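You operate a simulated robot arm through the tools that you are given. There is no shell and no other tool. Be economical: measure what you need, move in short steps, check, and stop when the job is done.

The job below is to be done with a simulated robot arm. You get a single attempt, and the scene is never put back.

TASK
Close the right drawer of the sample bench. Put the red pan with a line on the ledge at the gravity table. Put the grey pan with a line on the middle shelf of the screen rack. Open the left drawer of the sample bench, fetch the green pan with a line and set it in the inside of the left drawer of the sample bench, then shut the drawer. Put the tin that says "54" from the second shelf from the bottom of the grey rack on top of the orange carton there. Take the block from the middle shelf of the grey rack and put it on the second shelf from the bottom of the grey rack. Take the tin that says "grease" from the middle shelf of the grey rack and leave it on the second shelf from the bottom of the blue rack. Fetch the green cap from the second shelf from the bottom of the blue rack and set it on the middle shelf of the blue rack. Put two of the stones from the middle shelf of the blue rack on the second shelf from the bottom of the blue rack. Do these in any order. Set down upright: tin.

It is judged by the outcome, as a careful person would: the job done as asked, and still so three seconds after it is handed in. It fails if anything else is knocked over, pushed out of place, dropped, spilled or broken. A push-on lid holds only when it is set on centred and level and pressed home; a screw cap is set on level and turned clockwise until tight.

THE ROBOT
A 6-joint arm with a two-finger gripper on a trunk, on a base that drives. Base frame: it is fixed to the floor where the robot stands at the start and does not move with it; the origin is under the middle of the robot, x ahead of it, y to its left, z up; the surface under the hand at the start is at about z = 57.5. Lengths are in cm, angles in degrees, forces in N, time in s.
With the tool pointing down near the work surface it reaches from about 18 to 46 cm from the robot's upright axis, wherever it stands. Its first joint turns from -115.0 to 115.0 degrees. Places, roughly: block (5x12x5 cm) [770, -690, 100]; cap [675, -750, 50]; carton [775, -700, 50]; green pan with a line (11x19x6 cm) [50, 260, 40]; grey pan with a line (11x19x6 cm) [40, 250, 40]; inside of the left drawer of the sample bench [130, -10, 60]; jar, tall jar [750, -700, 100]; ledge at the gravity table [380, 370, 80]; left drawer of the sample bench [120, -10, 60]; middle shelf of the blue rack [670, -760, 100]; middle shelf of the screen rack [330, 150, 60]; red pan with a line (11x19x6 cm) [30, 240, 40]; right drawer of the sample bench [50, -20, 60]; second shelf of the blue rack [670, -760, 60]; second shelf of the grey rack [770, -690, 60]; stone (4x4x3 cm) [640, -780, 100]; stone (5x5x3 cm) [650, -770, 100]; stone (6x4x3 cm) [660, -760, 100]; tin [775, -675, 50]. Payload 2.1 kg.
Tool frame: the origin (TCP) lies between the finger pads and is the grasp point; the fingertips stand 2 cm ahead of it; z points along the fingers, y is the line along which they close. The gripper opens to 10 cm. The gripper's body begins 6.3 cm behind the TCP.
Orientation is told as [roll, pitch, yaw] about the base's x, y, z axes, in that order, counted from this pose: with the fingers straight down and closing along the base's y, the tool's x points along the base's -x, its y along +y and its z along -z.

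THE INTERFACE
- The arm moves only by the tool jog_arm. Its argument "steps" is a list of rows, each a list of 3 entries, a list of its own where there are three numbers: the shift along the tool's x, y, z in units of 400 mm (1.0 is 400 mm), then the turn, a rotation vector about the tool's x, y, z in units of 120 degrees (1.0 is 120 degrees), then the finger opening in cm, from 0 to 10. In form: [[[x, y, z], [ax, ay, az], claw], ...]. A call has 1 to 8 rows; each row is the pose to reach, as a shift and turn from the pose commanded when the call began, along the tool's axes at that moment. A call with a number of a shift or a turn outside -1 to 1 is refused whole. A row lasts 0.2 s, in which the tool goes at most 5 cm and 8.6 degrees; a call with a longer step from one row to the next is refused whole, and so is a gripper value outside its range. Where a pose cannot be reached the arm comes as near as it can. A force on the tool above 40 N (or 10 N above the force at the start of the call, whichever is more), or a blocked arm, ends the call early, and 0.2 s more pass. Each finger travels about 15.3 cm/s and halts on what it meets, pressing with about 39 N; the grip force reading is that of the motor and also rises with nothing between the fingers. The clock runs only during rows and for 0.2 s after the last one: add rows that repeat a pose to give the fingers time. It gives the time, the measured TCP pose, the force on the tool (base axes), the opening and the grip force at its end, in the units of the frame above (readings bear some noise), with the torque about the TCP (base axes, N m) and any sound that the robot's microphone picked up.
- Cameras (640 x 400 px; columns grow to the right, rows downward): "scene" is now at [-1.87, 9.04, 139.69]; the picture's right is [-0.75, -0.66, 0.00], its down [-0.58, 0.67, -0.46] and it looks along [0.30, -0.35, -0.89] (base axes); focal length 286 px, centre (320, 200). "wrist" rides on the gripper at [7, -1.9, -9.9] in the tool frame; the picture's right is [0.26, 0.97, 0.00], its down [-0.75, 0.20, -0.63] and it looks along [-0.61, 0.16, 0.78] (tool axes); focal length 230 px, centre (320, 200).
- grab_frame(camera): a new picture of that camera. The clock stands still meanwhile.
- lift_body(by): slides the trunk up (or, below 0, down) by that many cm; the arm and the scene camera ride with it, the base frame stays. It gives what a move gives, with no picture.
- roll_base(legs): drives the robot by 1 to 6 legs, each [ahead, turn to the left] in cm and degrees, along the robot's own axes; the way and the turn of a leg run together, so that a leg with both is an arc; at most 150 cm and 180 degrees a leg. The arm and the cameras ride along, it lands a little off, and it stops where it bumps. It gives what a move gives.
- pan_tilt(pan, tilt): turns the head with the scene camera to pan (to the left, within 155 degrees either way) and tilt (down, from -29 to 69), counted from straight ahead of the robot. It gives what a move gives.
- measure_at(camera, pixels): for up to 12 pixels [column, row] of the newest picture of that camera ("zoom" is the newest enlarged one), the place [x, y, z] in the base frame of the surface seen there, good to about 0.2 cm. The clock stands still meanwhile.
- enlarge(camera, box): a new picture of the part [left, top, right, bottom] of that camera's present view, enlarged. The clock stands still meanwhile.
- close_job(): hands the job in; it is judged then, once.

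Work in short steps. Measure before you move; look again where a grasp or a placing could have gone wrong, and mend it. You have 357 turns and 288 pictures in all, those below and enlarged ones among them. Open the gripper and draw the arm clear of the work before you hand the job in, unless the task says otherwise; then end with one line.

The tools are called after "Call:" as name(argument=value, ...) on one line, values as JSON. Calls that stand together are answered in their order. jog_arm: Moves the arm, as the interface text tells. Its arguments: {"type":"object","properties":{"steps":{"type":"array"}},"required":["steps"]} The other tools are called the same way: lift_body (by) slides the trunk up or down; roll_base (legs) drives the base; pan_tilt (pan, tilt) turns the head that bears the scene camera; grab_frame (camera) takes a picture; measure_at (camera, pixels) gives the place of the surface under pixels of a picture; enlarge (camera, box) takes an enlarged picture of a part of a camera's view; close_job () hands the job in.

At the start:

```text
time: 0.0
ee_pos: [31.73, -7.55, 90.88]
tool_rot: [0.0, 0.0, 0.0]
force: [0.0, -0.6, -0.3]
ft_torque: [0.0, -0.01, 0.01]
gripper_width: 10.01
grip_force: 0.0
trunk travel left (down, up): [-62.5, 36.5]
robot x, y, heading: [-0.01, 0.01, -0.1]
head pan, tilt: [-48.9, 62.6]
```

scene: 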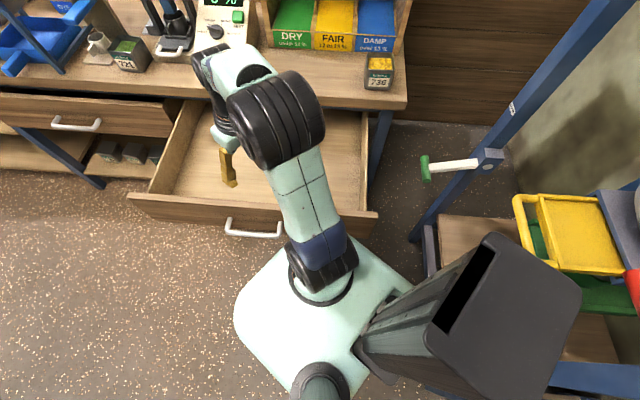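
wrist: 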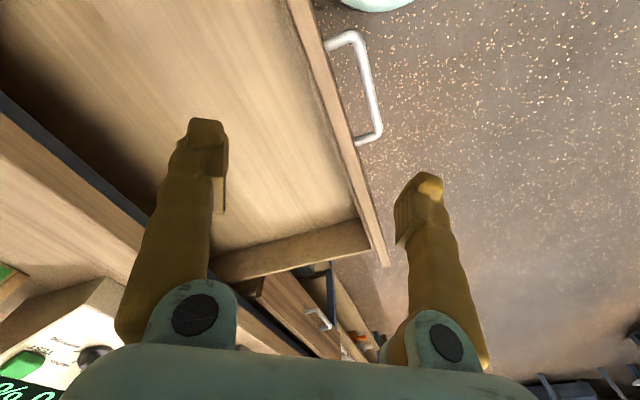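

The scene picture shows the open right drawer (front around (250,215), handle (253,233)) with the arm above it. I measure the drawer and bench points first.

Call:
measure_at(camera="scene", pixels=[[253, 235], [228, 222], [280, 232], [145, 200], [365, 222], [190, 110], [360, 120], [50, 122], [98, 128], [170, 130], [200, 180], [390, 100]])

Call:
pan_tilt(pan=0, tilt=35)

Call:
grab_frame(camera="scene")

```text
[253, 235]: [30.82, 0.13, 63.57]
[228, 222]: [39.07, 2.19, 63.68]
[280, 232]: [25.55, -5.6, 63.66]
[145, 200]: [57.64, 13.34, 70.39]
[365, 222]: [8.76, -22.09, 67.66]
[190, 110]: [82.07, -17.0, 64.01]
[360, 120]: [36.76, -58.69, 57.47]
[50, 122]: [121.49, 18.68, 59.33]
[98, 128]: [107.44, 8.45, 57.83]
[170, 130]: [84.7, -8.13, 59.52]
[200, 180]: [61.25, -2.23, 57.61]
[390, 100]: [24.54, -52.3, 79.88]
```

```text
time: 1.2
ee_pos: [31.75, -7.56, 90.84]
tool_rot: [-0.1, -0.1, 0.1]
force: [0.3, 0.2, -0.1]
ft_torque: [0.01, -0.01, -0.01]
gripper_width: 10.02
grip_force: 0.1
trunk travel left (down, up): [-62.5, 36.5]
robot x, y, heading: [-0.47, 0.09, 0.0]
head pan, tilt: [0.0, 35.0]
```

```text
285 pictures are left
```

scene: 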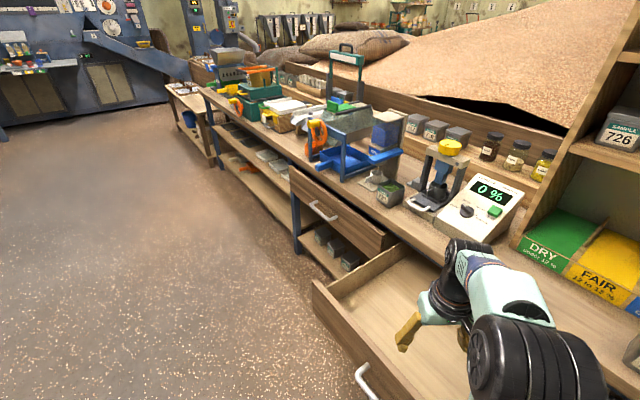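

Bench direction runs at about 36°; the right drawer is out about 36 cm toward (-0.59, 0.81). I drive to stand centred before it, facing the bench and backed off a bit.

Call:
roll_base(legs=[[0, 36], [25, 0], [0, -90], [-14, 0]])

Call:
pan_tilt(pan=0, tilt=50)

Call:
grab_frame(camera="scene")

```text
time: 9.4
ee_pos: [24.99, -3.82, 90.76]
tool_rot: [0.0, 0.0, -52.9]
force: [-0.9, 0.6, 0.0]
ft_torque: [0.01, 0.0, -0.02]
gripper_width: 10.03
grip_force: 0.0
trunk travel left (down, up): [-62.5, 36.5]
robot x, y, heading: [11.83, 25.84, -52.8]
head pan, tilt: [0.0, 35.0]
```

```text
time: 10.2
ee_pos: [25.07, -3.91, 90.79]
tool_rot: [-0.1, -0.1, -53.0]
force: [0.0, 0.6, 0.7]
ft_torque: [0.01, 0.03, 0.03]
gripper_width: 10.0
grip_force: 0.1
trunk travel left (down, up): [-62.5, 36.5]
robot x, y, heading: [11.9, 25.55, -52.7]
head pan, tilt: [0.0, 50.0]
```

```text
284 pictures are left
```

scene: 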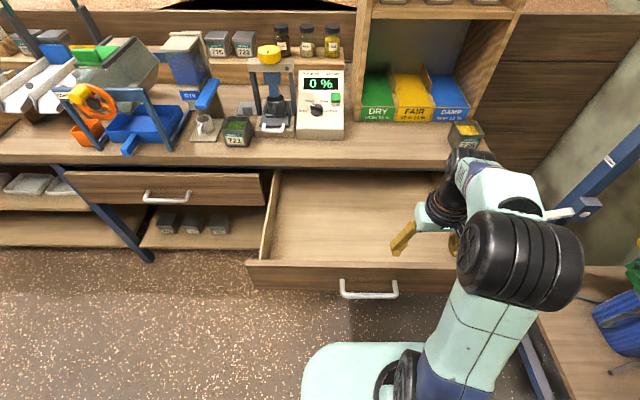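

Facing the bench squarely now. I measure the drawer front, handle and the left drawer's front as reference.

Call:
measure_at(camera="scene", pixels=[[342, 290], [368, 296], [396, 292], [262, 262], [262, 276], [430, 275], [430, 285], [166, 198], [146, 196], [220, 195], [90, 183], [490, 160]])

```text
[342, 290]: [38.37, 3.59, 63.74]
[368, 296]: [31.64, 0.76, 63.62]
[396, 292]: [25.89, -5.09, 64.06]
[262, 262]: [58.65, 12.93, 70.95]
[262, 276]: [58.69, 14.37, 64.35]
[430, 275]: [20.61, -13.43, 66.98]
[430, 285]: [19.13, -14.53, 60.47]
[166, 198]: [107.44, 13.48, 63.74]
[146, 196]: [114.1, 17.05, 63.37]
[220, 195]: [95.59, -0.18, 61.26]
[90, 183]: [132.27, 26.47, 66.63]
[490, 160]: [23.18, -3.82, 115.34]
```

The drawer handle is at about (32,-1,63.7), face at n=-23, closed plane n=-56. I bring the closed fingers down in front of the handle.

Call:
jog_arm(steps=[[[0.1, 0, 0], [0, 0, 0], 5], [[0.12, 0.1, 0], [0, 0, 0], 0], [[0.12, 0.1875, 0.05], [0, 0, 0], 0], [[0.12, 0.1875, 0.17], [0, 0, 0], 0], [[0.12, 0.1875, 0.29], [0, 0, 0], 0], [[0.12, 0.1875, 0.41], [0, 0, 0], 0], [[0.12, 0.1875, 0.53], [0, 0, 0], 0], [[0.12, 0.1875, 0.65], [0, 0, 0], 0]])

Call:
grab_frame(camera="scene")

```text
time: 12.0
ee_pos: [28.14, 4.22, 64.83]
tool_rot: [0.0, 0.0, -52.9]
force: [0.2, -0.1, 0.4]
ft_torque: [0.0, -0.02, 0.0]
gripper_width: 0.02
grip_force: 29.1
trunk travel left (down, up): [-62.5, 36.5]
robot x, y, heading: [11.97, 25.97, -52.9]
head pan, tilt: [0.0, 50.0]
```

```text
283 pictures are left
```

scene: 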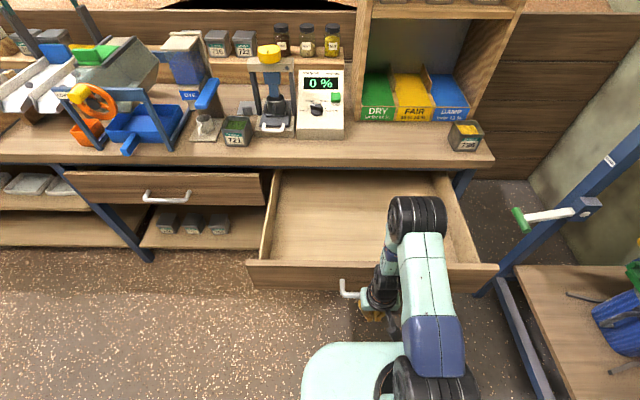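

Fingers are right in front of the handle. I push the drawer in by moving the tool ahead (-x).

Call:
jog_arm(steps=[[[-0.04, 0, 0.03], [0, 0, 0], 0], [[-0.1, 0, 0.03], [0, 0, 0], 0], [[-0.16, 0, 0.03], [0, 0, 0], 0], [[-0.22, 0, 0.03], [0, 0, 0], 0], [[-0.28, 0, 0.03], [0, 0, 0], 0], [[-0.34, 0, 0.03], [0, 0, 0], 0], [[-0.4, 0, 0.03], [0, 0, 0], 0], [[-0.45, 0, 0.03], [0, 0, 0], 0]])

Call:
grab_frame(camera="scene")

```text
time: 13.8
ee_pos: [39.1, -9.79, 63.54]
tool_rot: [0.0, 0.1, -52.8]
force: [0.7, -1.2, -0.3]
ft_torque: [-0.02, 0.06, 0.03]
gripper_width: 0.01
grip_force: 29.6
trunk travel left (down, up): [-62.5, 36.5]
robot x, y, heading: [11.97, 26.02, -52.9]
head pan, tilt: [0.0, 50.0]
```

```text
282 pictures are left
```

scene: 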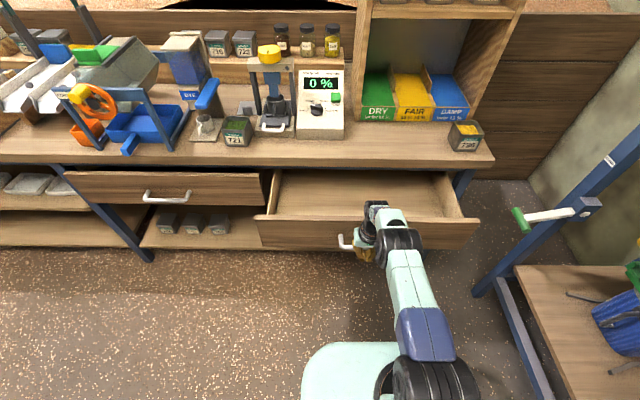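

The drawer slides in well; TCP n=-30.8, end at about -50. I drive ahead 17 cm to push the rest.

Call:
roll_base(legs=[[17, 0]])

Call:
grab_frame(camera="scene")

```text
time: 15.3
ee_pos: [49.44, -23.41, 63.56]
tool_rot: [0.0, 0.1, -52.8]
force: [0.8, -0.7, -0.5]
ft_torque: [0.02, 0.03, 0.02]
gripper_width: 0.0
grip_force: 29.6
trunk travel left (down, up): [-62.5, 36.5]
robot x, y, heading: [22.07, 12.23, -52.7]
head pan, tilt: [0.0, 50.0]
```

```text
281 pictures are left
```

scene: 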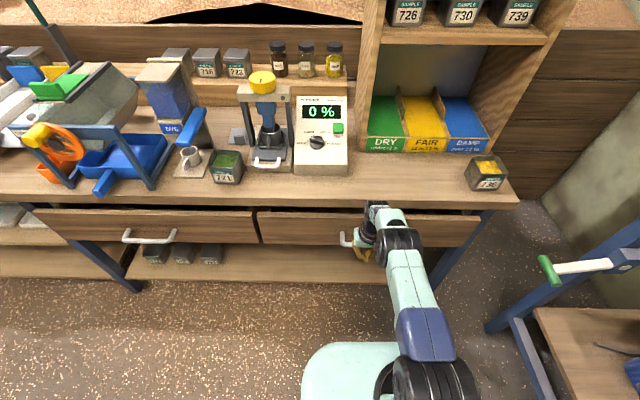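

About 2 cm remain. I roll a bit and then press with the arm until it stops.

Call:
roll_base(legs=[[1.5, 0]])

Call:
jog_arm(steps=[[[-0.012, 0, 0], [0, 0, 0], 0], [[-0.025, 0, 0], [0, 0, 0], 0], [[-0.037, 0, 0], [0, 0, 0], 0], [[-0.05, 0, 0], [0, 0, 0], 0]])

Call:
grab_frame(camera="scene")

```text
time: 16.0
ee_pos: [50.4, -24.58, 63.63]
tool_rot: [0.0, 0.0, -52.9]
force: [0.1, -0.9, -0.6]
ft_torque: [0.01, -0.01, 0.02]
gripper_width: 0.0
grip_force: 29.3
trunk travel left (down, up): [-62.5, 36.5]
robot x, y, heading: [22.87, 11.15, -52.6]
head pan, tilt: [0.0, 50.0]
```

```text
time: 16.8
ee_pos: [50.45, -24.79, 63.22]
tool_rot: [-0.1, 1.5, -52.8]
force: [-5.8, 9.9, -2.4]
ft_torque: [0.07, 0.05, -0.13]
gripper_width: 0.01
grip_force: 29.2
out of reach, approached as far as the arm can: row 3
trunk travel left (down, up): [-62.5, 36.5]
robot x, y, heading: [23.02, 11.31, -52.9]
head pan, tilt: [0.0, 50.0]
stopped in row 3: the force on the tool passed its limit at 44 N (the readings are from after the stop); the commanded pose is now the measured one
```

```text
280 pictures are left
```

scene: 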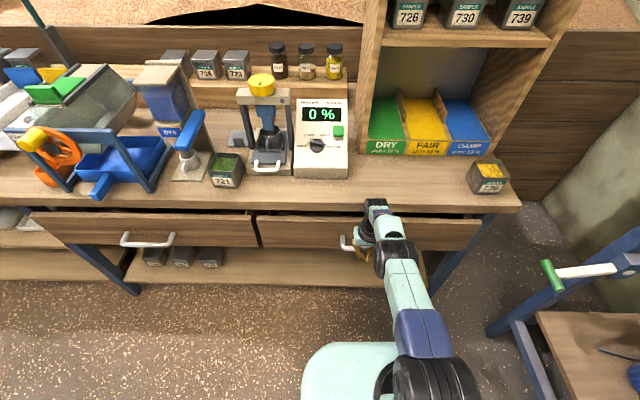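

The press hit a hard stop and the fronts look flush; I verify with measurements and also look at the left handle and table edge.

Call:
measure_at(camera="scene", pixels=[[200, 232], [310, 232], [450, 232], [149, 243], [123, 238], [174, 236], [148, 234], [220, 205], [220, 190], [80, 202], [260, 225], [60, 215]])

Call:
enlarge(camera="scene", box=[20, 180, 260, 290])

```text
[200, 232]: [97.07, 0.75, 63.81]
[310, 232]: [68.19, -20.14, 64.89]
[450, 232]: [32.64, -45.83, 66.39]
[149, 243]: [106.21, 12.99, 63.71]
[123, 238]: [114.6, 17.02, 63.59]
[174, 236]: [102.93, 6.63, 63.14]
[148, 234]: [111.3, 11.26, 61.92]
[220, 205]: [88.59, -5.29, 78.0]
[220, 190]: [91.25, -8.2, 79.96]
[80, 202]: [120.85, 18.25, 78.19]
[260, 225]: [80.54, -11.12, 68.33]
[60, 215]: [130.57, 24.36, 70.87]
```

```text
2.67 times, centred on (140, 235) of scene
```

zoom: 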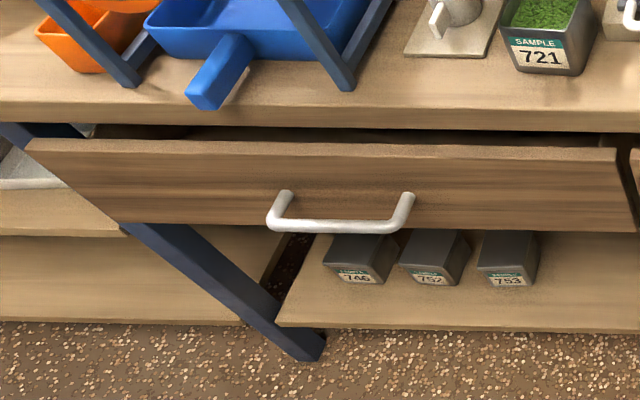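

Both fronts are flush (n=-56.3): the right drawer is shut. I retreat the arm and drive 70 cm left to the left drawer.

Call:
jog_arm(steps=[[[0.08, 0, 0], [0, 0, 0], 0], [[0.2, 0, 0], [0, 0, 0], 3], [[0.25, 0, -0.1], [0, 0, 0], 3], [[0.3, 0, -0.2], [0, 0, 0], 3]])

Call:
roll_base(legs=[[0, 89], [70, 0], [0, -90]])

Call:
grab_frame(camera="scene")

```text
time: 17.8
ee_pos: [43.37, -15.61, 71.74]
tool_rot: [0.1, 1.1, -52.9]
force: [-0.2, -0.9, 0.5]
ft_torque: [0.01, -0.03, 0.0]
gripper_width: 3.0
grip_force: 0.0
trunk travel left (down, up): [-62.5, 36.5]
robot x, y, heading: [23.27, 11.24, -52.8]
head pan, tilt: [0.0, 50.0]
```

```text
time: 29.2
ee_pos: [99.78, 25.12, 71.72]
tool_rot: [-0.1, 1.1, -53.5]
force: [0.5, 0.0, -0.2]
ft_torque: [-0.03, 0.02, 0.02]
gripper_width: 2.98
grip_force: 0.2
trunk travel left (down, up): [-62.5, 36.5]
robot x, y, heading: [79.37, 52.15, -53.6]
head pan, tilt: [0.0, 50.0]
```

```text
278 pictures are left
```

scene: 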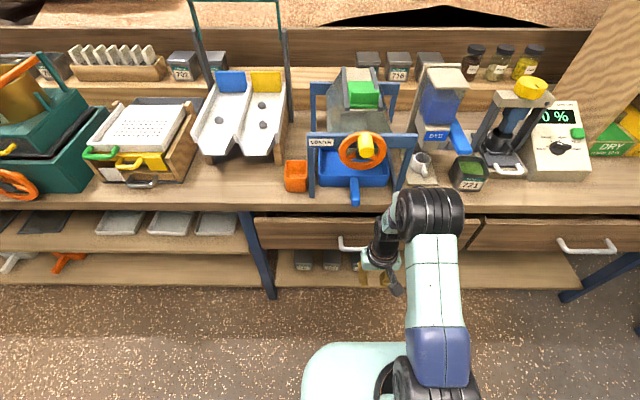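

Robot is centred (u=94.9). I rotate the wrist 90° about the tool axis so the fingers can close over the handle bar.

Call:
jog_arm(steps=[[[0, 0, 0], [0, 0, 0.07], 3], [[0, 0, 0], [0, 0, 0.14], 3], [[0, 0, 0], [0, 0, 0.21], 3], [[0, 0, 0], [0, 0, 0.28], 3], [[0, 0, 0], [0, 0, 0.35], 3], [[0, 0, 0], [0, 0, 0.42], 3], [[0, 0, 0], [0, 0, 0.49], 3], [[0, 0, 0], [0, 0, 0.56], 3]])

Call:
jog_arm(steps=[[[0, 0, 0], [0, 0, 0.07], 3], [[0, 0, 0], [0, 0, 0.14], 3], [[0, 0, 0], [0, 0, 0.19], 3]])

Call:
jog_arm(steps=[[[0, 0, 0], [-0.07, 0, 0], 3], [[0, 0, 0], [-0.14, 0, 0], 3], [[0, 0, 0], [-0.21, 0, 0], 3], [[0, 0, 0], [-0.28, 0, 0], 3], [[0, 0, 0], [-0.35, 0, 0], 3], [[0, 0, 0], [-0.375, 0, 0], 3]])

Call:
grab_frame(camera="scene")

Call:
grab_frame(camera="wrist")

```text
time: 31.0
ee_pos: [99.9, 25.16, 71.56]
tool_rot: [-1.1, 0.3, -120.8]
force: [0.6, -0.1, -0.3]
ft_torque: [0.0, 0.0, -0.03]
gripper_width: 3.01
grip_force: 0.0
trunk travel left (down, up): [-62.5, 36.5]
robot x, y, heading: [79.94, 52.41, -53.6]
head pan, tilt: [0.0, 50.0]
```

```text
time: 31.8
ee_pos: [99.89, 25.21, 71.59]
tool_rot: [-1.2, 0.0, -143.6]
force: [-0.5, -0.3, 0.0]
ft_torque: [-0.02, -0.04, 0.02]
gripper_width: 2.98
grip_force: 0.2
trunk travel left (down, up): [-62.5, 36.5]
robot x, y, heading: [79.94, 51.97, -53.8]
head pan, tilt: [0.0, 50.0]
```

```text
time: 33.2
ee_pos: [100.22, 24.57, 71.14]
tool_rot: [43.8, 0.0, -143.5]
force: [-0.4, 0.5, 0.2]
ft_torque: [0.0, 0.0, 0.0]
gripper_width: 2.99
grip_force: 0.0
out of reach, approached as far as the arm can: row 5, 6
trunk travel left (down, up): [-62.5, 36.5]
robot x, y, heading: [79.95, 52.07, -53.3]
head pan, tilt: [0.0, 50.0]
```

```text
277 pictures are left
```

scene: 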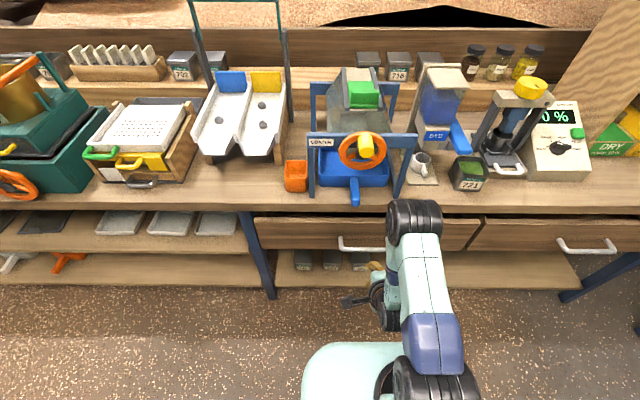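

```text
276 pictures are left
```

wrist: 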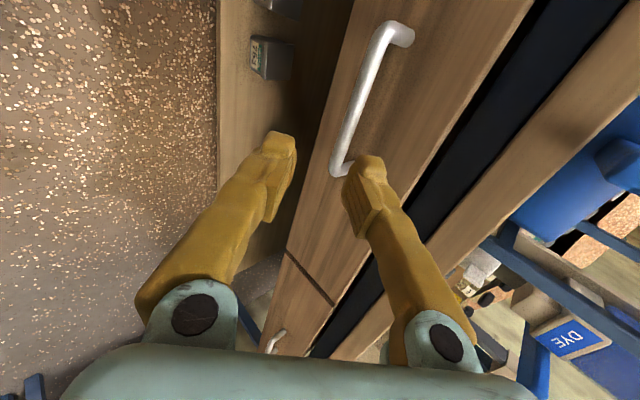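

Tool is tilted ~44° toward the drawer with the bar seen at (365,100) in the wrist view. I lower the trunk 4.6 and roll ahead ~10 cm to the pre-grasp point.

Call:
lift_body(by=-4.6)

Call:
roll_base(legs=[[10, 0]])

Call:
grab_frame(camera="wrist")

```text
time: 34.1
ee_pos: [100.32, 24.51, 66.31]
tool_rot: [43.8, 0.1, -143.5]
force: [0.5, 0.4, -0.4]
ft_torque: [0.02, 0.02, 0.03]
gripper_width: 2.98
grip_force: 0.0
trunk travel left (down, up): [-57.9, 41.1]
robot x, y, heading: [79.3, 52.16, -53.1]
head pan, tilt: [0.0, 50.0]
```

```text
time: 35.2
ee_pos: [106.28, 16.54, 66.56]
tool_rot: [43.7, 0.0, -143.7]
force: [0.0, -0.1, -0.7]
ft_torque: [-0.01, 0.01, -0.03]
gripper_width: 2.99
grip_force: 0.0
trunk travel left (down, up): [-57.9, 41.1]
robot x, y, heading: [85.86, 44.32, -53.6]
head pan, tilt: [0.0, 50.0]
```

```text
275 pictures are left
```

wrist: 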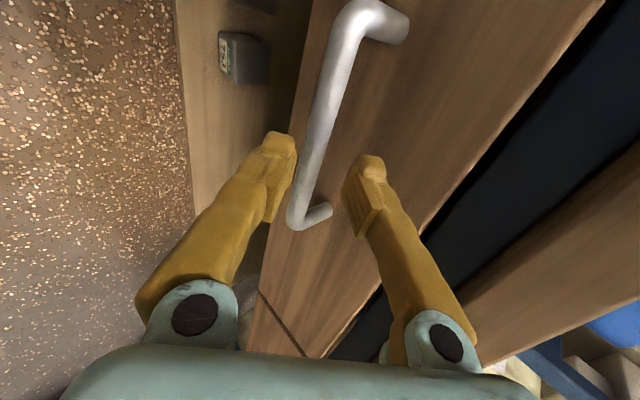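

The bar lies between the fingers; I advance ~4.3 cm along the tool axis and close.

Call:
jog_arm(steps=[[[0, 0.008, 0.05], [0, 0, 0], 3], [[0, 0.008, 0.105], [0, 0, 0], 3]])

Call:
grab_frame(camera="wrist")

```text
time: 35.8
ee_pos: [108.08, 13.93, 63.76]
tool_rot: [43.7, 0.0, -143.5]
force: [0.7, -0.2, 0.1]
ft_torque: [0.01, 0.06, 0.0]
gripper_width: 2.99
grip_force: 0.0
trunk travel left (down, up): [-57.9, 41.1]
robot x, y, heading: [85.9, 44.17, -53.6]
head pan, tilt: [0.0, 50.0]
```

```text
274 pictures are left
```

wrist: 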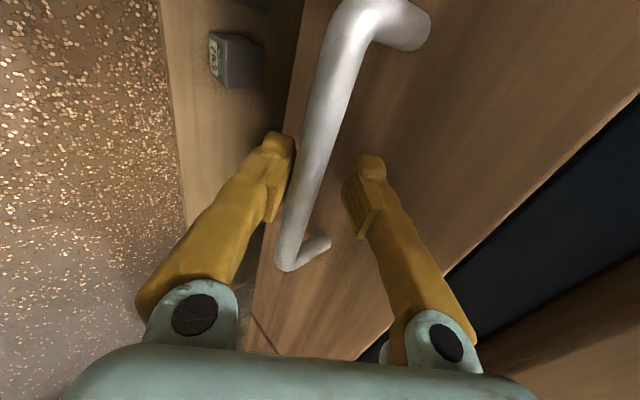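

The bar is between the pads; close now.

Call:
jog_arm(steps=[[[0, 0, 0], [0, 0, 0], 2], [[0, 0, 0], [0, 0, 0], 0.5], [[0, 0, 0], [0, 0, 0], 0]])

Call:
roll_base(legs=[[-15, 0]])

Call:
grab_frame(camera="scene")

```text
time: 36.5
ee_pos: [107.82, 14.26, 63.05]
tool_rot: [42.2, 0.0, -143.6]
force: [0.8, -1.5, -22.0]
ft_torque: [0.17, 0.08, 0.01]
gripper_width: 0.88
grip_force: 36.0
trunk travel left (down, up): [-57.9, 41.1]
robot x, y, heading: [85.8, 44.32, -53.6]
head pan, tilt: [0.0, 50.0]
stopped in row 3: the force on the tool passed its limit at 47 N (the readings are from after the stop); the commanded pose is now the measured one
```

```text
time: 37.7
ee_pos: [101.77, 22.57, 63.18]
tool_rot: [41.8, 0.0, -143.5]
force: [1.5, 1.5, -40.3]
ft_torque: [-0.19, 0.14, -0.27]
gripper_width: 0.9
grip_force: 36.4
trunk travel left (down, up): [-57.9, 41.1]
robot x, y, heading: [79.94, 52.49, -53.5]
head pan, tilt: [0.0, 50.0]
stopped in leg 1: the force on the tool passed its limit at 50 N (the readings are from after the stop); the commanded pose is now the measured one
```

```text
273 pictures are left
```

scene: 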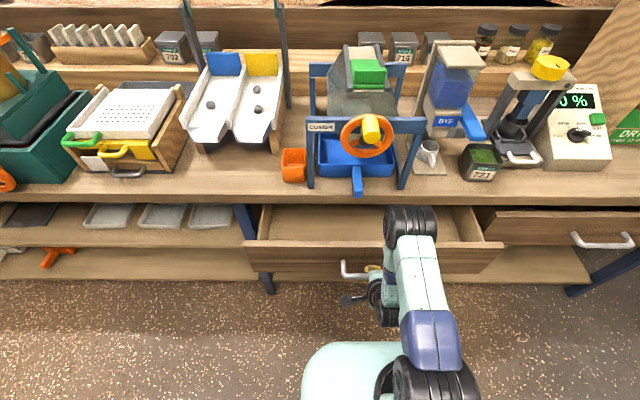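

Drawer opened about 10 cm; a vertical load has built up. I loosen the fingers to 2 cm and use the upper finger as a hook.

Call:
jog_arm(steps=[[[0, 0, 0], [0, 0, 0], 1.6], [[0, 0, 0], [0, 0, 0], 1.8]])

Call:
roll_base(legs=[[-12, 0]])

```text
time: 38.3
ee_pos: [101.52, 22.69, 63.73]
tool_rot: [43.5, 0.0, -143.5]
force: [0.7, -1.4, 0.7]
ft_torque: [0.11, 0.09, -0.04]
gripper_width: 1.96
grip_force: 1.3
trunk travel left (down, up): [-57.9, 41.1]
robot x, y, heading: [79.67, 52.6, -53.6]
head pan, tilt: [0.0, 50.0]
```

```text
time: 39.6
ee_pos: [94.4, 32.5, 63.72]
tool_rot: [43.4, 0.2, -143.6]
force: [0.1, 0.0, 0.3]
ft_torque: [0.0, 0.0, 0.04]
gripper_width: 1.81
grip_force: 0.1
trunk travel left (down, up): [-57.9, 41.1]
robot x, y, heading: [72.76, 61.86, -53.7]
head pan, tilt: [0.0, 50.0]
```

That went freely. Drive back another 9 cm.

Call:
roll_base(legs=[[-9, 0]])

Call:
grab_frame(camera="scene")

```text
time: 40.7
ee_pos: [89.02, 39.66, 63.76]
tool_rot: [43.5, 0.0, -143.5]
force: [0.1, 0.0, -0.6]
ft_torque: [0.02, 0.0, 0.0]
gripper_width: 1.79
grip_force: 0.1
trunk travel left (down, up): [-57.9, 41.1]
robot x, y, heading: [67.31, 69.32, -53.6]
head pan, tilt: [0.0, 50.0]
```

```text
272 pictures are left
```

scene: 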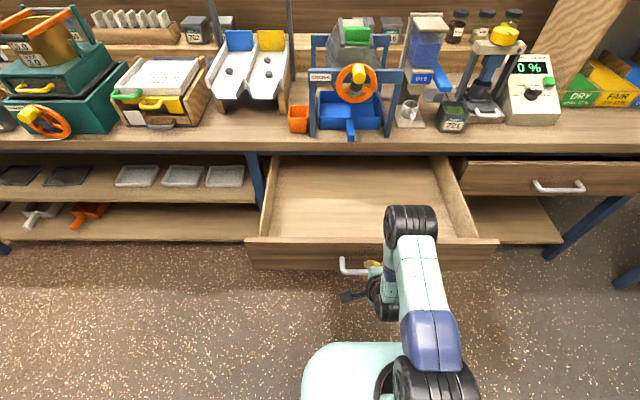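

Drawer is open ~31 cm. I release, retreat and level the tool.

Call:
jog_arm(steps=[[[0, 0, 0], [0, 0, 0], 3.2], [[0, 0, -0.1], [0, 0, 0], 3.2], [[0, 0, -0.2], [0.05, 0, 0], 3.2], [[0, 0, -0.2], [0.12, 0, 0], 3.2], [[0, 0, -0.2], [0.19, 0, 0], 3.2], [[0, 0, -0.2], [0.26, 0, 0], 3.2], [[0, 0, -0.2], [0.33, 0, 0], 3.2], [[0, 0, -0.2], [0.363, 0, 0], 3.2]])

Call:
jog_arm(steps=[[[0, 0, 0], [0, 0, -0.07], 3], [[0, 0, 0], [0, 0, -0.14], 3], [[0, 0, 0], [0, 0, -0.21], 3], [[0, 0, 0], [0, 0, -0.28], 3], [[0, 0, 0], [0, 0, -0.35], 3], [[0, 0, 0], [0, 0, -0.42], 3], [[0, 0, 0], [0, 0, -0.49], 3], [[0, 0, 0], [0, 0, -0.56], 3]])

Call:
jog_arm(steps=[[[0, 0, 0], [0, 0, -0.07], 3], [[0, 0, 0], [0, 0, -0.14], 3], [[0, 0, -0.12], [0, 0, -0.19], 3]])

Call:
pan_tilt(pan=150, tilt=25)

Call:
grab_frame(camera="scene")

```text
time: 42.5
ee_pos: [85.89, 44.07, 69.62]
tool_rot: [-0.2, 0.0, -143.4]
force: [0.5, 0.1, 0.2]
ft_torque: [0.03, 0.01, 0.01]
gripper_width: 3.21
grip_force: 0.1
out of reach, approached as far as the arm can: row 2, 3, 4
trunk travel left (down, up): [-57.9, 41.1]
robot x, y, heading: [66.95, 69.32, -53.4]
head pan, tilt: [0.0, 50.0]
```

```text
time: 44.3
ee_pos: [85.69, 44.05, 69.58]
tool_rot: [0.0, 0.2, -76.1]
force: [-0.6, -0.2, -0.9]
ft_torque: [-0.03, -0.02, 0.02]
gripper_width: 2.97
grip_force: 0.1
trunk travel left (down, up): [-57.9, 41.1]
robot x, y, heading: [67.32, 69.28, -53.2]
head pan, tilt: [0.0, 50.0]
```

```text
time: 45.1
ee_pos: [85.83, 44.19, 74.46]
tool_rot: [0.0, 0.1, -53.4]
force: [-1.0, 0.6, 1.1]
ft_torque: [0.0, -0.01, 0.02]
gripper_width: 3.0
grip_force: 0.0
trunk travel left (down, up): [-57.9, 41.1]
robot x, y, heading: [67.23, 69.62, -53.5]
head pan, tilt: [0.0, 50.0]
```

```text
time: 47.4
ee_pos: [85.79, 44.08, 74.25]
tool_rot: [0.0, 0.1, -53.5]
force: [0.0, 0.1, 0.2]
ft_torque: [0.02, -0.02, -0.01]
gripper_width: 3.0
grip_force: 0.0
trunk travel left (down, up): [-57.9, 41.1]
robot x, y, heading: [67.58, 69.48, -53.4]
head pan, tilt: [150.0, 25.0]
```

```text
271 pictures are left
```

scene: 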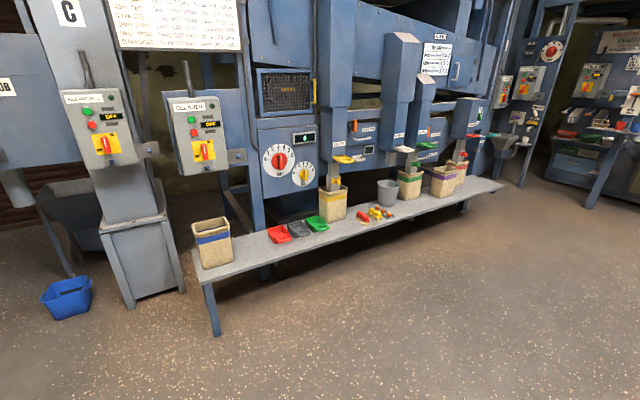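

The three pans lie on the low bench at about (278,233),(298,230),(317,223). I zoom and measure.

Call:
enlarge(camera="scene", box=[180, 190, 360, 300])

Call:
measure_at(camera="scene", pixels=[[278, 233], [299, 230], [317, 223], [200, 265], [305, 255], [495, 190], [255, 240], [212, 245], [333, 205], [380, 213]])

```text
3.56 times, centred on (270, 245) of scene
```

zoom: 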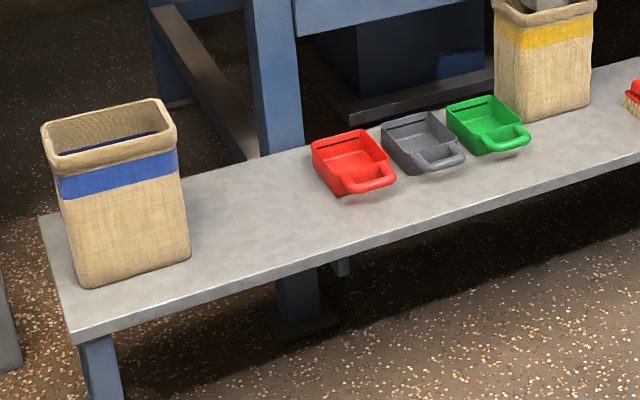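

```text
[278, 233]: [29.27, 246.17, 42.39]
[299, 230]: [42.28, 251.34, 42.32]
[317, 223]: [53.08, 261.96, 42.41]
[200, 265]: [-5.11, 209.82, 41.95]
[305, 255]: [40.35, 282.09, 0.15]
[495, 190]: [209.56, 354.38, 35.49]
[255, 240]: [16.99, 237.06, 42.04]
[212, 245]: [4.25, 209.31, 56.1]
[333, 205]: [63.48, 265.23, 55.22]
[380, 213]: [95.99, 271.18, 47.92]
```

The pans are scoops with front handles on a bench top at z≈42, bench direction ~35°. I drive to about 45 cm in front of the grey one.

Call:
roll_base(legs=[[0, 144], [143, 0], [0, 34]])

Call:
pan_tilt(pan=0, tilt=55)

Call:
grab_frame(camera="scene")

```text
time: 62.1
ee_pos: [43.7, 236.8, 74.28]
tool_rot: [0.1, 0.0, 126.1]
force: [0.1, 0.9, 0.1]
ft_torque: [-0.02, -0.01, 0.02]
gripper_width: 3.01
grip_force: 0.1
trunk travel left (down, up): [-57.9, 41.1]
robot x, y, heading: [62.17, 211.31, 125.9]
head pan, tilt: [150.0, 25.0]
```

```text
time: 64.5
ee_pos: [43.69, 236.72, 74.34]
tool_rot: [0.0, 0.1, 126.2]
force: [0.2, 0.2, -0.6]
ft_torque: [0.01, -0.03, 0.03]
gripper_width: 2.99
grip_force: 0.0
trunk travel left (down, up): [-57.9, 41.1]
robot x, y, heading: [62.14, 211.27, 126.1]
head pan, tilt: [0.0, 55.0]
```

```text
269 pictures are left
```

scene: 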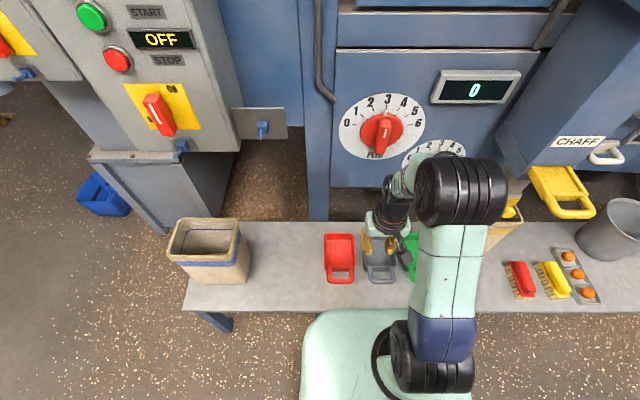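

I zoom in on the pans and take a wrist picture.

Call:
enlarge(camera="scene", box=[310, 220, 440, 300])

Call:
grab_frame(camera="wrist")

```text
4.92 times, centred on (375, 260) of scene
```

zoom: 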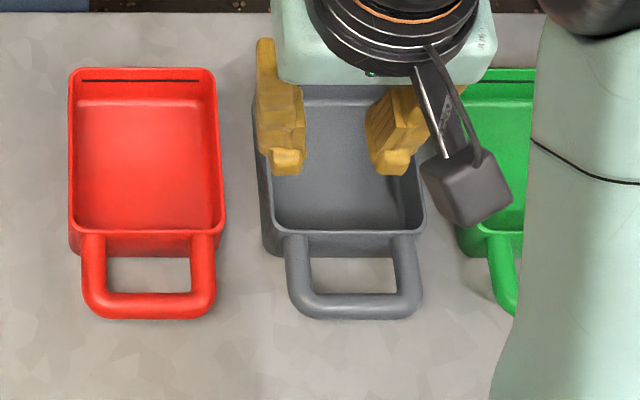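

```text
267 pictures are left
```

wrist: 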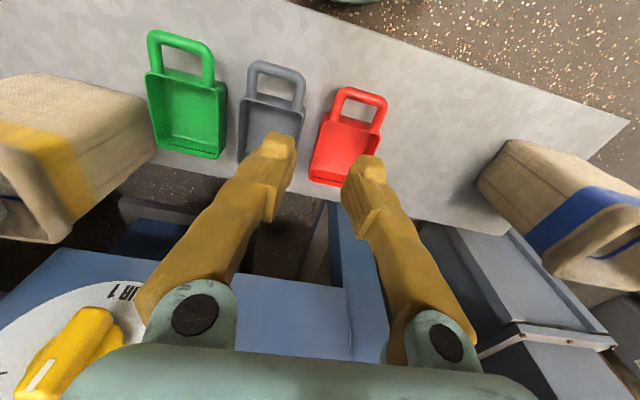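

Pans have rectangular loop handles. Before choosing the grasp I look at the destinations: screen rack (bearing -139) and gravity table ledge (bearing -99).

Call:
pan_tilt(pan=-139, tilt=15)

Call:
enlarge(camera="scene", box=[160, 100, 480, 300])

Call:
pan_tilt(pan=-99, tilt=15)

Call:
enlarge(camera="scene", box=[160, 100, 480, 300])

```text
time: 66.7
ee_pos: [43.63, 236.71, 74.42]
tool_rot: [-0.1, 0.1, 126.2]
force: [0.5, -0.1, 0.1]
ft_torque: [0.0, -0.04, 0.03]
gripper_width: 2.97
grip_force: 0.0
trunk travel left (down, up): [-57.9, 41.1]
robot x, y, heading: [62.08, 211.07, 126.0]
head pan, tilt: [-139.0, 15.0]
```

```text
2.00 times, centred on (320, 200) of scene
```

zoom: 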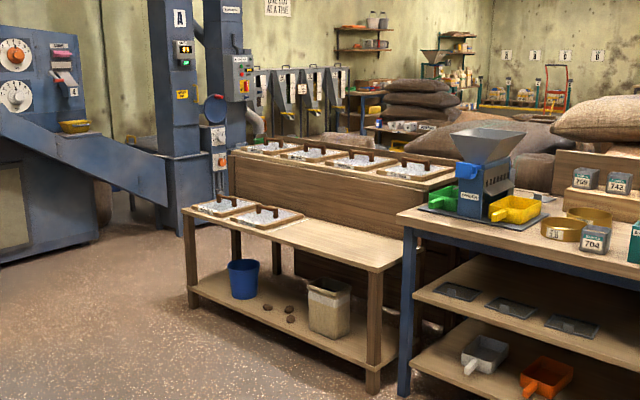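

```text
time: 67.8
ee_pos: [43.72, 236.7, 74.13]
tool_rot: [0.0, 0.0, 126.1]
force: [-0.9, 0.6, 0.1]
ft_torque: [0.0, 0.0, 0.0]
gripper_width: 3.01
grip_force: 0.0
trunk travel left (down, up): [-57.9, 41.1]
robot x, y, heading: [62.27, 211.54, 126.0]
head pan, tilt: [-99.0, 15.0]
```

```text
2.00 times, centred on (320, 200) of scene
```

zoom: 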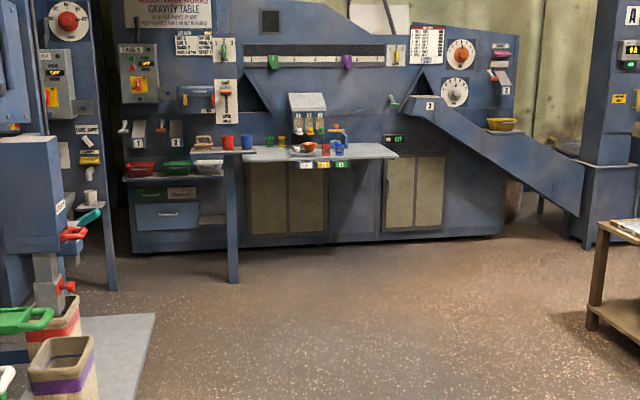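

I measure candidate ledge surfaces in this zoom.

Call:
measure_at(camera="zoom", pixels=[[140, 172], [175, 172], [210, 172], [220, 152], [260, 155], [330, 157], [380, 153], [300, 152], [320, 140], [145, 195], [165, 215], [505, 122]])

Call:
enlarge(camera="scene", box=[210, 140, 370, 240])

Call:
pan_tilt(pan=-139, tilt=15)

Call:
enlarge(camera="scene", box=[220, 150, 420, 275])

Call:
measure_at(camera="zoom", pixels=[[240, 215], [330, 235], [420, 252], [470, 290], [240, 265], [270, 250], [300, 310], [190, 300], [400, 145], [200, 140], [150, 240], [440, 275]])

```text
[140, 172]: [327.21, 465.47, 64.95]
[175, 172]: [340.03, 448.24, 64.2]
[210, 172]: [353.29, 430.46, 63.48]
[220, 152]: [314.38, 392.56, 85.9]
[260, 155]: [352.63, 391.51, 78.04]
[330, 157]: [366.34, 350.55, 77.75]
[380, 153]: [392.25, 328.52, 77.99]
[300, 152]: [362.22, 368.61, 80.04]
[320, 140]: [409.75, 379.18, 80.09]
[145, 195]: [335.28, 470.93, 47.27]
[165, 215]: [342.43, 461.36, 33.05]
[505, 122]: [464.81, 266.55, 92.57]
```

```text
4.00 times, centred on (290, 190) of scene
```

zoom: 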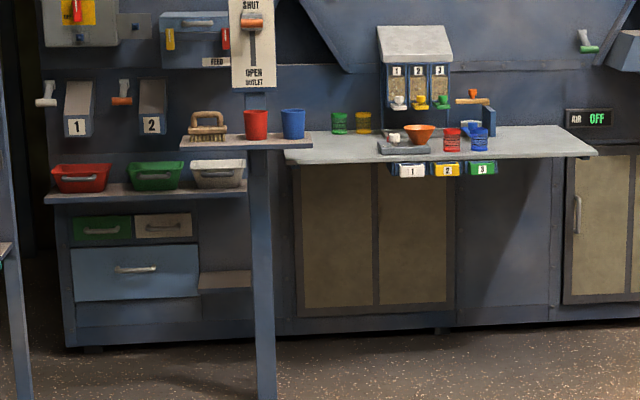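

```text
time: 68.8
ee_pos: [43.64, 236.84, 74.19]
tool_rot: [0.2, 0.0, 126.2]
force: [-0.3, 0.0, 0.3]
ft_torque: [0.0, 0.02, -0.02]
gripper_width: 3.0
grip_force: 0.0
trunk travel left (down, up): [-57.9, 41.1]
robot x, y, heading: [61.81, 211.39, 126.0]
head pan, tilt: [-139.0, 15.0]
```

```text
3.20 times, centred on (320, 212) of scene
```

zoom: 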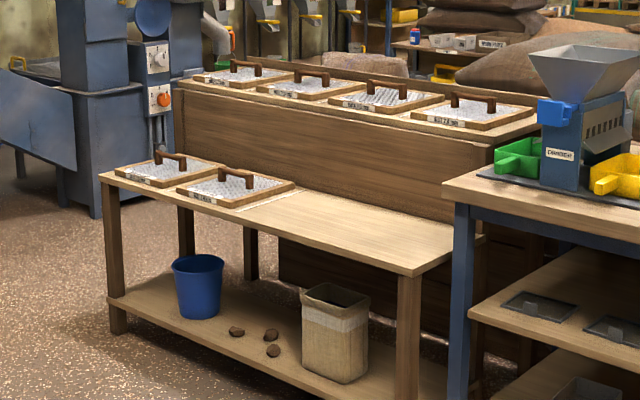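

```text
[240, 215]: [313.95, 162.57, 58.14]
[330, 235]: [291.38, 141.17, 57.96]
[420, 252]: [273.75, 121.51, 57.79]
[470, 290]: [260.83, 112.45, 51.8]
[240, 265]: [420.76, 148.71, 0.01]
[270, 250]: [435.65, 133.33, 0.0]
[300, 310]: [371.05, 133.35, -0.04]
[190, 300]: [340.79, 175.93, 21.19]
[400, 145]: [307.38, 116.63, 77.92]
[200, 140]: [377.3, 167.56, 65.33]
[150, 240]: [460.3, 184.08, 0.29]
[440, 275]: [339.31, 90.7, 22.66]
```

Both destinations have open tops (ledge z≈78, middle shelf z≈58), so a vertical grasp of a pan's side wall at mid-length suits. I look back at the pans and measure rims, after raising/retracting view by moving the arm aside is unneeded for red.

Call:
pan_tilt(pan=0, tilt=55)

Call:
enlarge(camera="scene", box=[310, 220, 440, 300])

Call:
measure_at(camera="zoom", pixels=[[71, 75], [213, 72], [72, 230], [221, 230], [146, 165], [90, 300], [210, 305], [146, 318], [252, 150], [270, 230], [420, 230], [355, 308]])

```text
time: 71.1
ee_pos: [43.64, 236.74, 74.3]
tool_rot: [0.0, 0.1, 126.1]
force: [0.5, -0.2, -0.2]
ft_torque: [0.0, -0.03, 0.0]
gripper_width: 2.96
grip_force: 0.1
trunk travel left (down, up): [-57.9, 41.1]
robot x, y, heading: [61.76, 211.34, 126.2]
head pan, tilt: [0.0, 55.0]
```

```text
4.92 times, centred on (375, 260) of scene
```

zoom: 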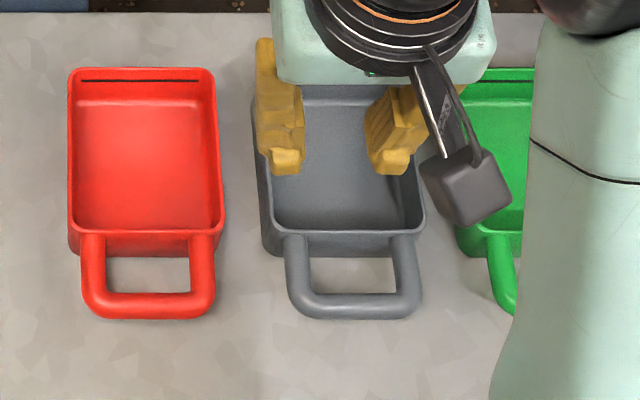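

```text
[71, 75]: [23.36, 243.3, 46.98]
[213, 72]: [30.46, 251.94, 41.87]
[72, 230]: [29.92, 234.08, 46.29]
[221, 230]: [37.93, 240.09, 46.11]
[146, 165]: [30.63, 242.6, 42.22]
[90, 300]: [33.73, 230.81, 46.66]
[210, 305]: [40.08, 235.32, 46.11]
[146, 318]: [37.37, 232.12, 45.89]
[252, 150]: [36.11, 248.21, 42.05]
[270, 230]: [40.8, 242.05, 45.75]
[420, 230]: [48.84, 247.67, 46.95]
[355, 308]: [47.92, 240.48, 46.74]
```

Red's left side wall mid is ≈(27.2,238.4), rim z≈46.5. I shift the base 12 cm to its left and lower the trunk 18 cm.

Call:
roll_base(legs=[[0, 90], [12, 0], [0, -90]])

Call:
lift_body(by=-18)

Call:
enlarge(camera="scene", box=[200, 180, 520, 380])

```text
time: 80.0
ee_pos: [33.91, 229.46, 74.28]
tool_rot: [0.1, 0.0, 126.4]
force: [0.1, -0.7, -0.2]
ft_torque: [0.03, -0.02, 0.03]
gripper_width: 3.0
grip_force: 0.0
trunk travel left (down, up): [-57.9, 41.1]
robot x, y, heading: [52.62, 204.06, 126.2]
head pan, tilt: [0.0, 55.0]
```

```text
time: 82.0
ee_pos: [34.14, 229.45, 56.31]
tool_rot: [0.0, 0.1, 126.3]
force: [0.4, -0.7, -0.9]
ft_torque: [0.0, 0.01, -0.02]
gripper_width: 2.98
grip_force: 0.0
trunk travel left (down, up): [-39.9, 59.1]
robot x, y, heading: [52.61, 204.08, 126.1]
head pan, tilt: [0.0, 55.0]
```

```text
2.00 times, centred on (360, 280) of scene
```

zoom: 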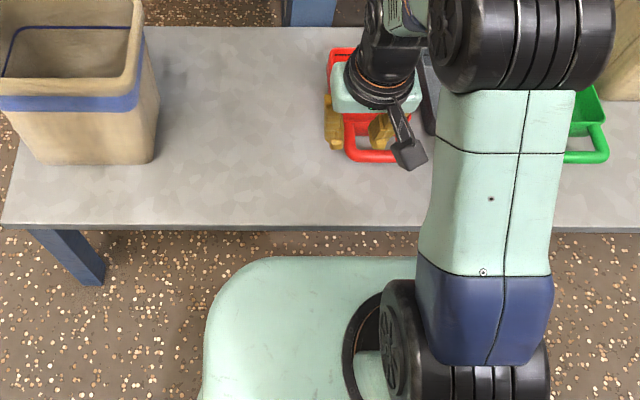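

I move over the left wall of the red pan with opening 4, still 9 cm above, to check alignment.

Call:
jog_arm(steps=[[[-0.1, 0, 0], [0, 0, 0], 4], [[-0.2, 0.005, 0], [0, 0, 0], 4], [[-0.28, 0.008, 0], [0, 0, 0], 4], [[-0.28, 0.008, 0.1], [0, 0, 0], 4]])

Call:
grab_frame(camera="wrist")

Call:
enlarge(camera="scene", box=[300, 160, 460, 260])

```text
time: 83.0
ee_pos: [27.08, 238.15, 52.32]
tool_rot: [-0.1, 0.3, 126.3]
force: [0.6, -0.2, 0.5]
ft_torque: [-0.02, 0.0, 0.02]
gripper_width: 3.97
grip_force: 0.0
trunk travel left (down, up): [-39.9, 59.1]
robot x, y, heading: [52.34, 204.17, 126.0]
head pan, tilt: [0.0, 55.0]
```

```text
260 pictures are left
```

wrist: 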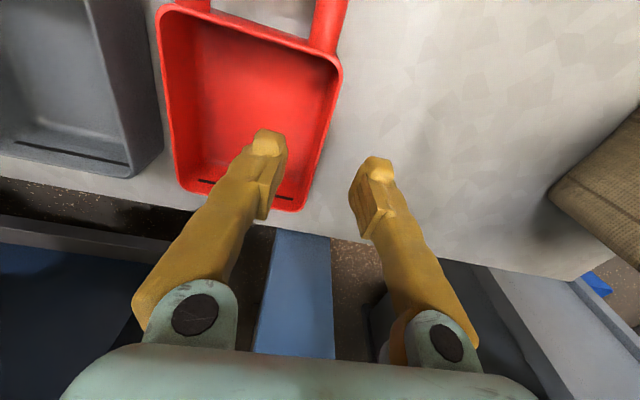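

```text
4.00 times, centred on (380, 210) of scene
```

zoom: 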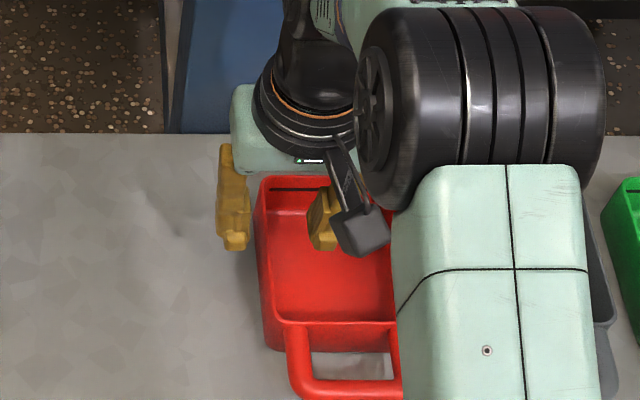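

The wall lies between the fingers. I descend to z 45.5 and close.

Call:
jog_arm(steps=[[[0, 0, 0.1], [0, 0, 0], 4], [[0, 0, 0.168], [0, 0, 0], 4], [[0, 0, 0.168], [0, 0, 0], 2], [[0, 0, 0.168], [0, 0, 0], 0], [[0, 0, 0.168], [0, 0, 0], 0]])

Call:
grab_frame(camera="wrist")

```text
time: 84.2
ee_pos: [27.11, 238.42, 45.43]
tool_rot: [0.1, 0.1, 126.4]
force: [1.1, -0.1, -0.1]
ft_torque: [0.04, 0.02, -0.06]
gripper_width: 0.59
grip_force: 31.5
trunk travel left (down, up): [-39.9, 59.1]
robot x, y, heading: [52.6, 204.01, 126.2]
head pan, tilt: [0.0, 55.0]
```

```text
258 pictures are left
```

wrist: 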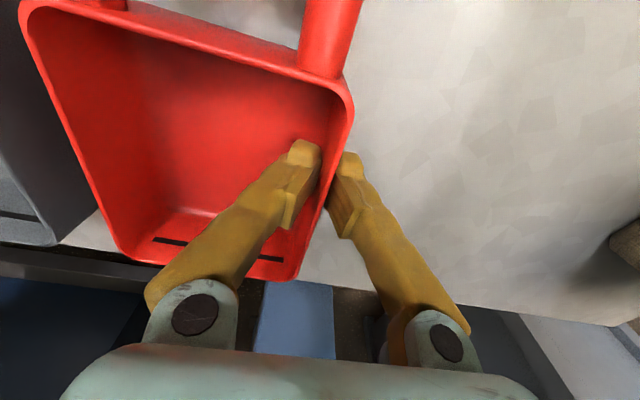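

Wall gripped (0.59 cm). I lift with the trunk and check.

Call:
lift_body(by=8)

Call:
grab_frame(camera="wrist")

Call:
grab_frame(camera="scene")

```text
time: 85.4
ee_pos: [27.09, 238.33, 53.52]
tool_rot: [0.0, 0.2, 126.3]
force: [0.2, -1.2, -0.2]
ft_torque: [-0.02, 0.02, 0.01]
gripper_width: 0.6
grip_force: 31.6
trunk travel left (down, up): [-47.9, 51.1]
robot x, y, heading: [52.31, 204.23, 126.4]
head pan, tilt: [0.0, 55.0]
```

```text
257 pictures are left
```

wrist: 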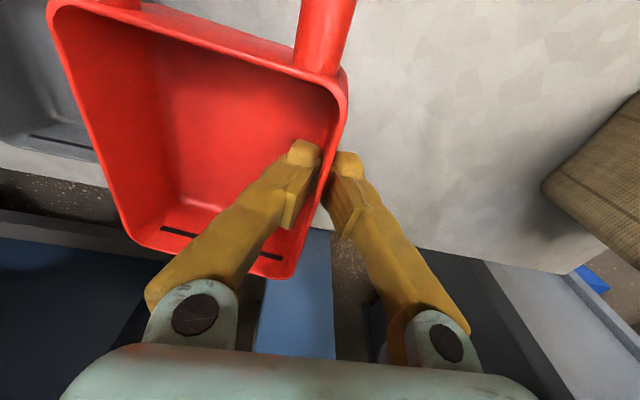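

```text
256 pictures are left
```

scene: 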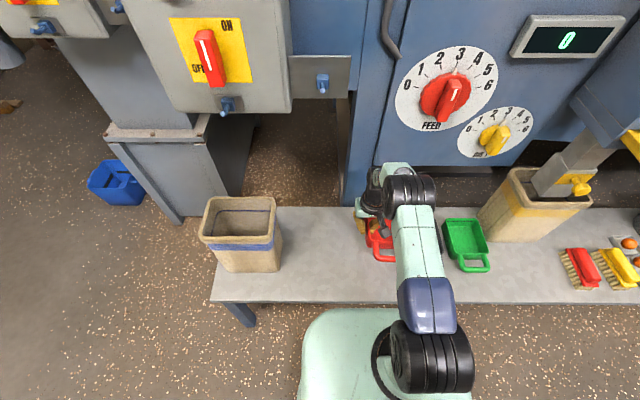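

Held well. I back off, raise to z≈91 and drive to the gravity table, standing off for a look.

Call:
roll_base(legs=[[-27, 0]])

Call:
lift_body(by=37)

Call:
roll_base(legs=[[0, -102.5], [138, 0], [138, 0], [0, 8]])

Call:
pan_tilt(pan=0, tilt=35)

Call:
grab_frame(camera="scene")

```text
time: 87.3
ee_pos: [42.9, 216.74, 53.56]
tool_rot: [-0.1, 0.1, 126.4]
force: [-1.2, 0.0, -1.4]
ft_torque: [-0.04, 0.02, 0.01]
gripper_width: 0.6
grip_force: 31.3
trunk travel left (down, up): [-47.9, 51.1]
robot x, y, heading: [68.34, 182.54, 126.1]
head pan, tilt: [0.0, 55.0]
```

```text
time: 90.9
ee_pos: [42.93, 216.74, 90.45]
tool_rot: [0.0, 0.2, 126.4]
force: [0.1, -0.6, -1.4]
ft_torque: [-0.03, 0.06, 0.02]
gripper_width: 0.59
grip_force: 32.0
trunk travel left (down, up): [-84.9, 14.1]
robot x, y, heading: [68.97, 182.83, 126.3]
head pan, tilt: [0.0, 55.0]
```

```text
time: 109.1
ee_pos: [357.05, 315.59, 90.51]
tool_rot: [0.1, 0.2, 31.1]
force: [-1.3, 0.5, -0.6]
ft_torque: [0.01, -0.02, -0.01]
gripper_width: 0.62
grip_force: 31.6
trunk travel left (down, up): [-84.9, 14.1]
robot x, y, heading: [320.75, 293.81, 30.9]
head pan, tilt: [0.0, 55.0]
```

```text
time: 110.0
ee_pos: [357.0, 315.6, 90.48]
tool_rot: [0.0, 0.2, 31.1]
force: [-0.2, 0.5, -1.6]
ft_torque: [0.04, 0.0, 0.02]
gripper_width: 0.59
grip_force: 31.9
trunk travel left (down, up): [-84.9, 14.1]
robot x, y, heading: [320.74, 293.14, 30.7]
head pan, tilt: [0.0, 35.0]
```

```text
255 pictures are left
```

scene: 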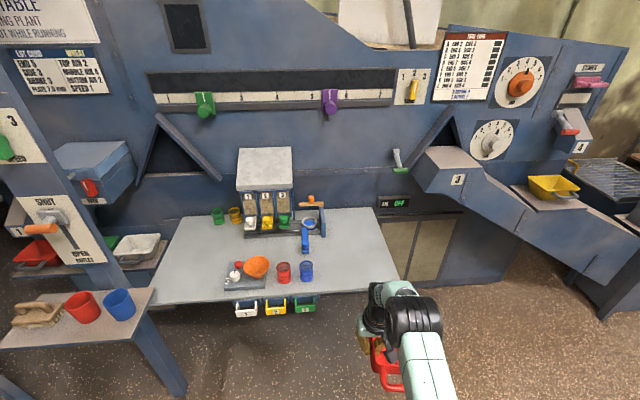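

The ledge's right third (around (355,245)) is free. I measure it.

Call:
measure_at(camera="scene", pixels=[[370, 210], [398, 280], [160, 300], [330, 215], [355, 245], [345, 280], [325, 280], [306, 278], [304, 245], [330, 237], [375, 203], [440, 185]])

```text
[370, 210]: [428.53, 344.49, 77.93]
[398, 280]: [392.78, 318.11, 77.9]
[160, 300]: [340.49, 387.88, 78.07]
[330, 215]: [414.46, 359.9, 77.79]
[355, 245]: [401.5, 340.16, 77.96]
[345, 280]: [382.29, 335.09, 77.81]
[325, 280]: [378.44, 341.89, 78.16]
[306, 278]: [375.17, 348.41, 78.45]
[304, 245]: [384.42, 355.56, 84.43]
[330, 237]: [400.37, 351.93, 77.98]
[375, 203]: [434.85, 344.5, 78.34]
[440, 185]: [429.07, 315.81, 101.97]
```

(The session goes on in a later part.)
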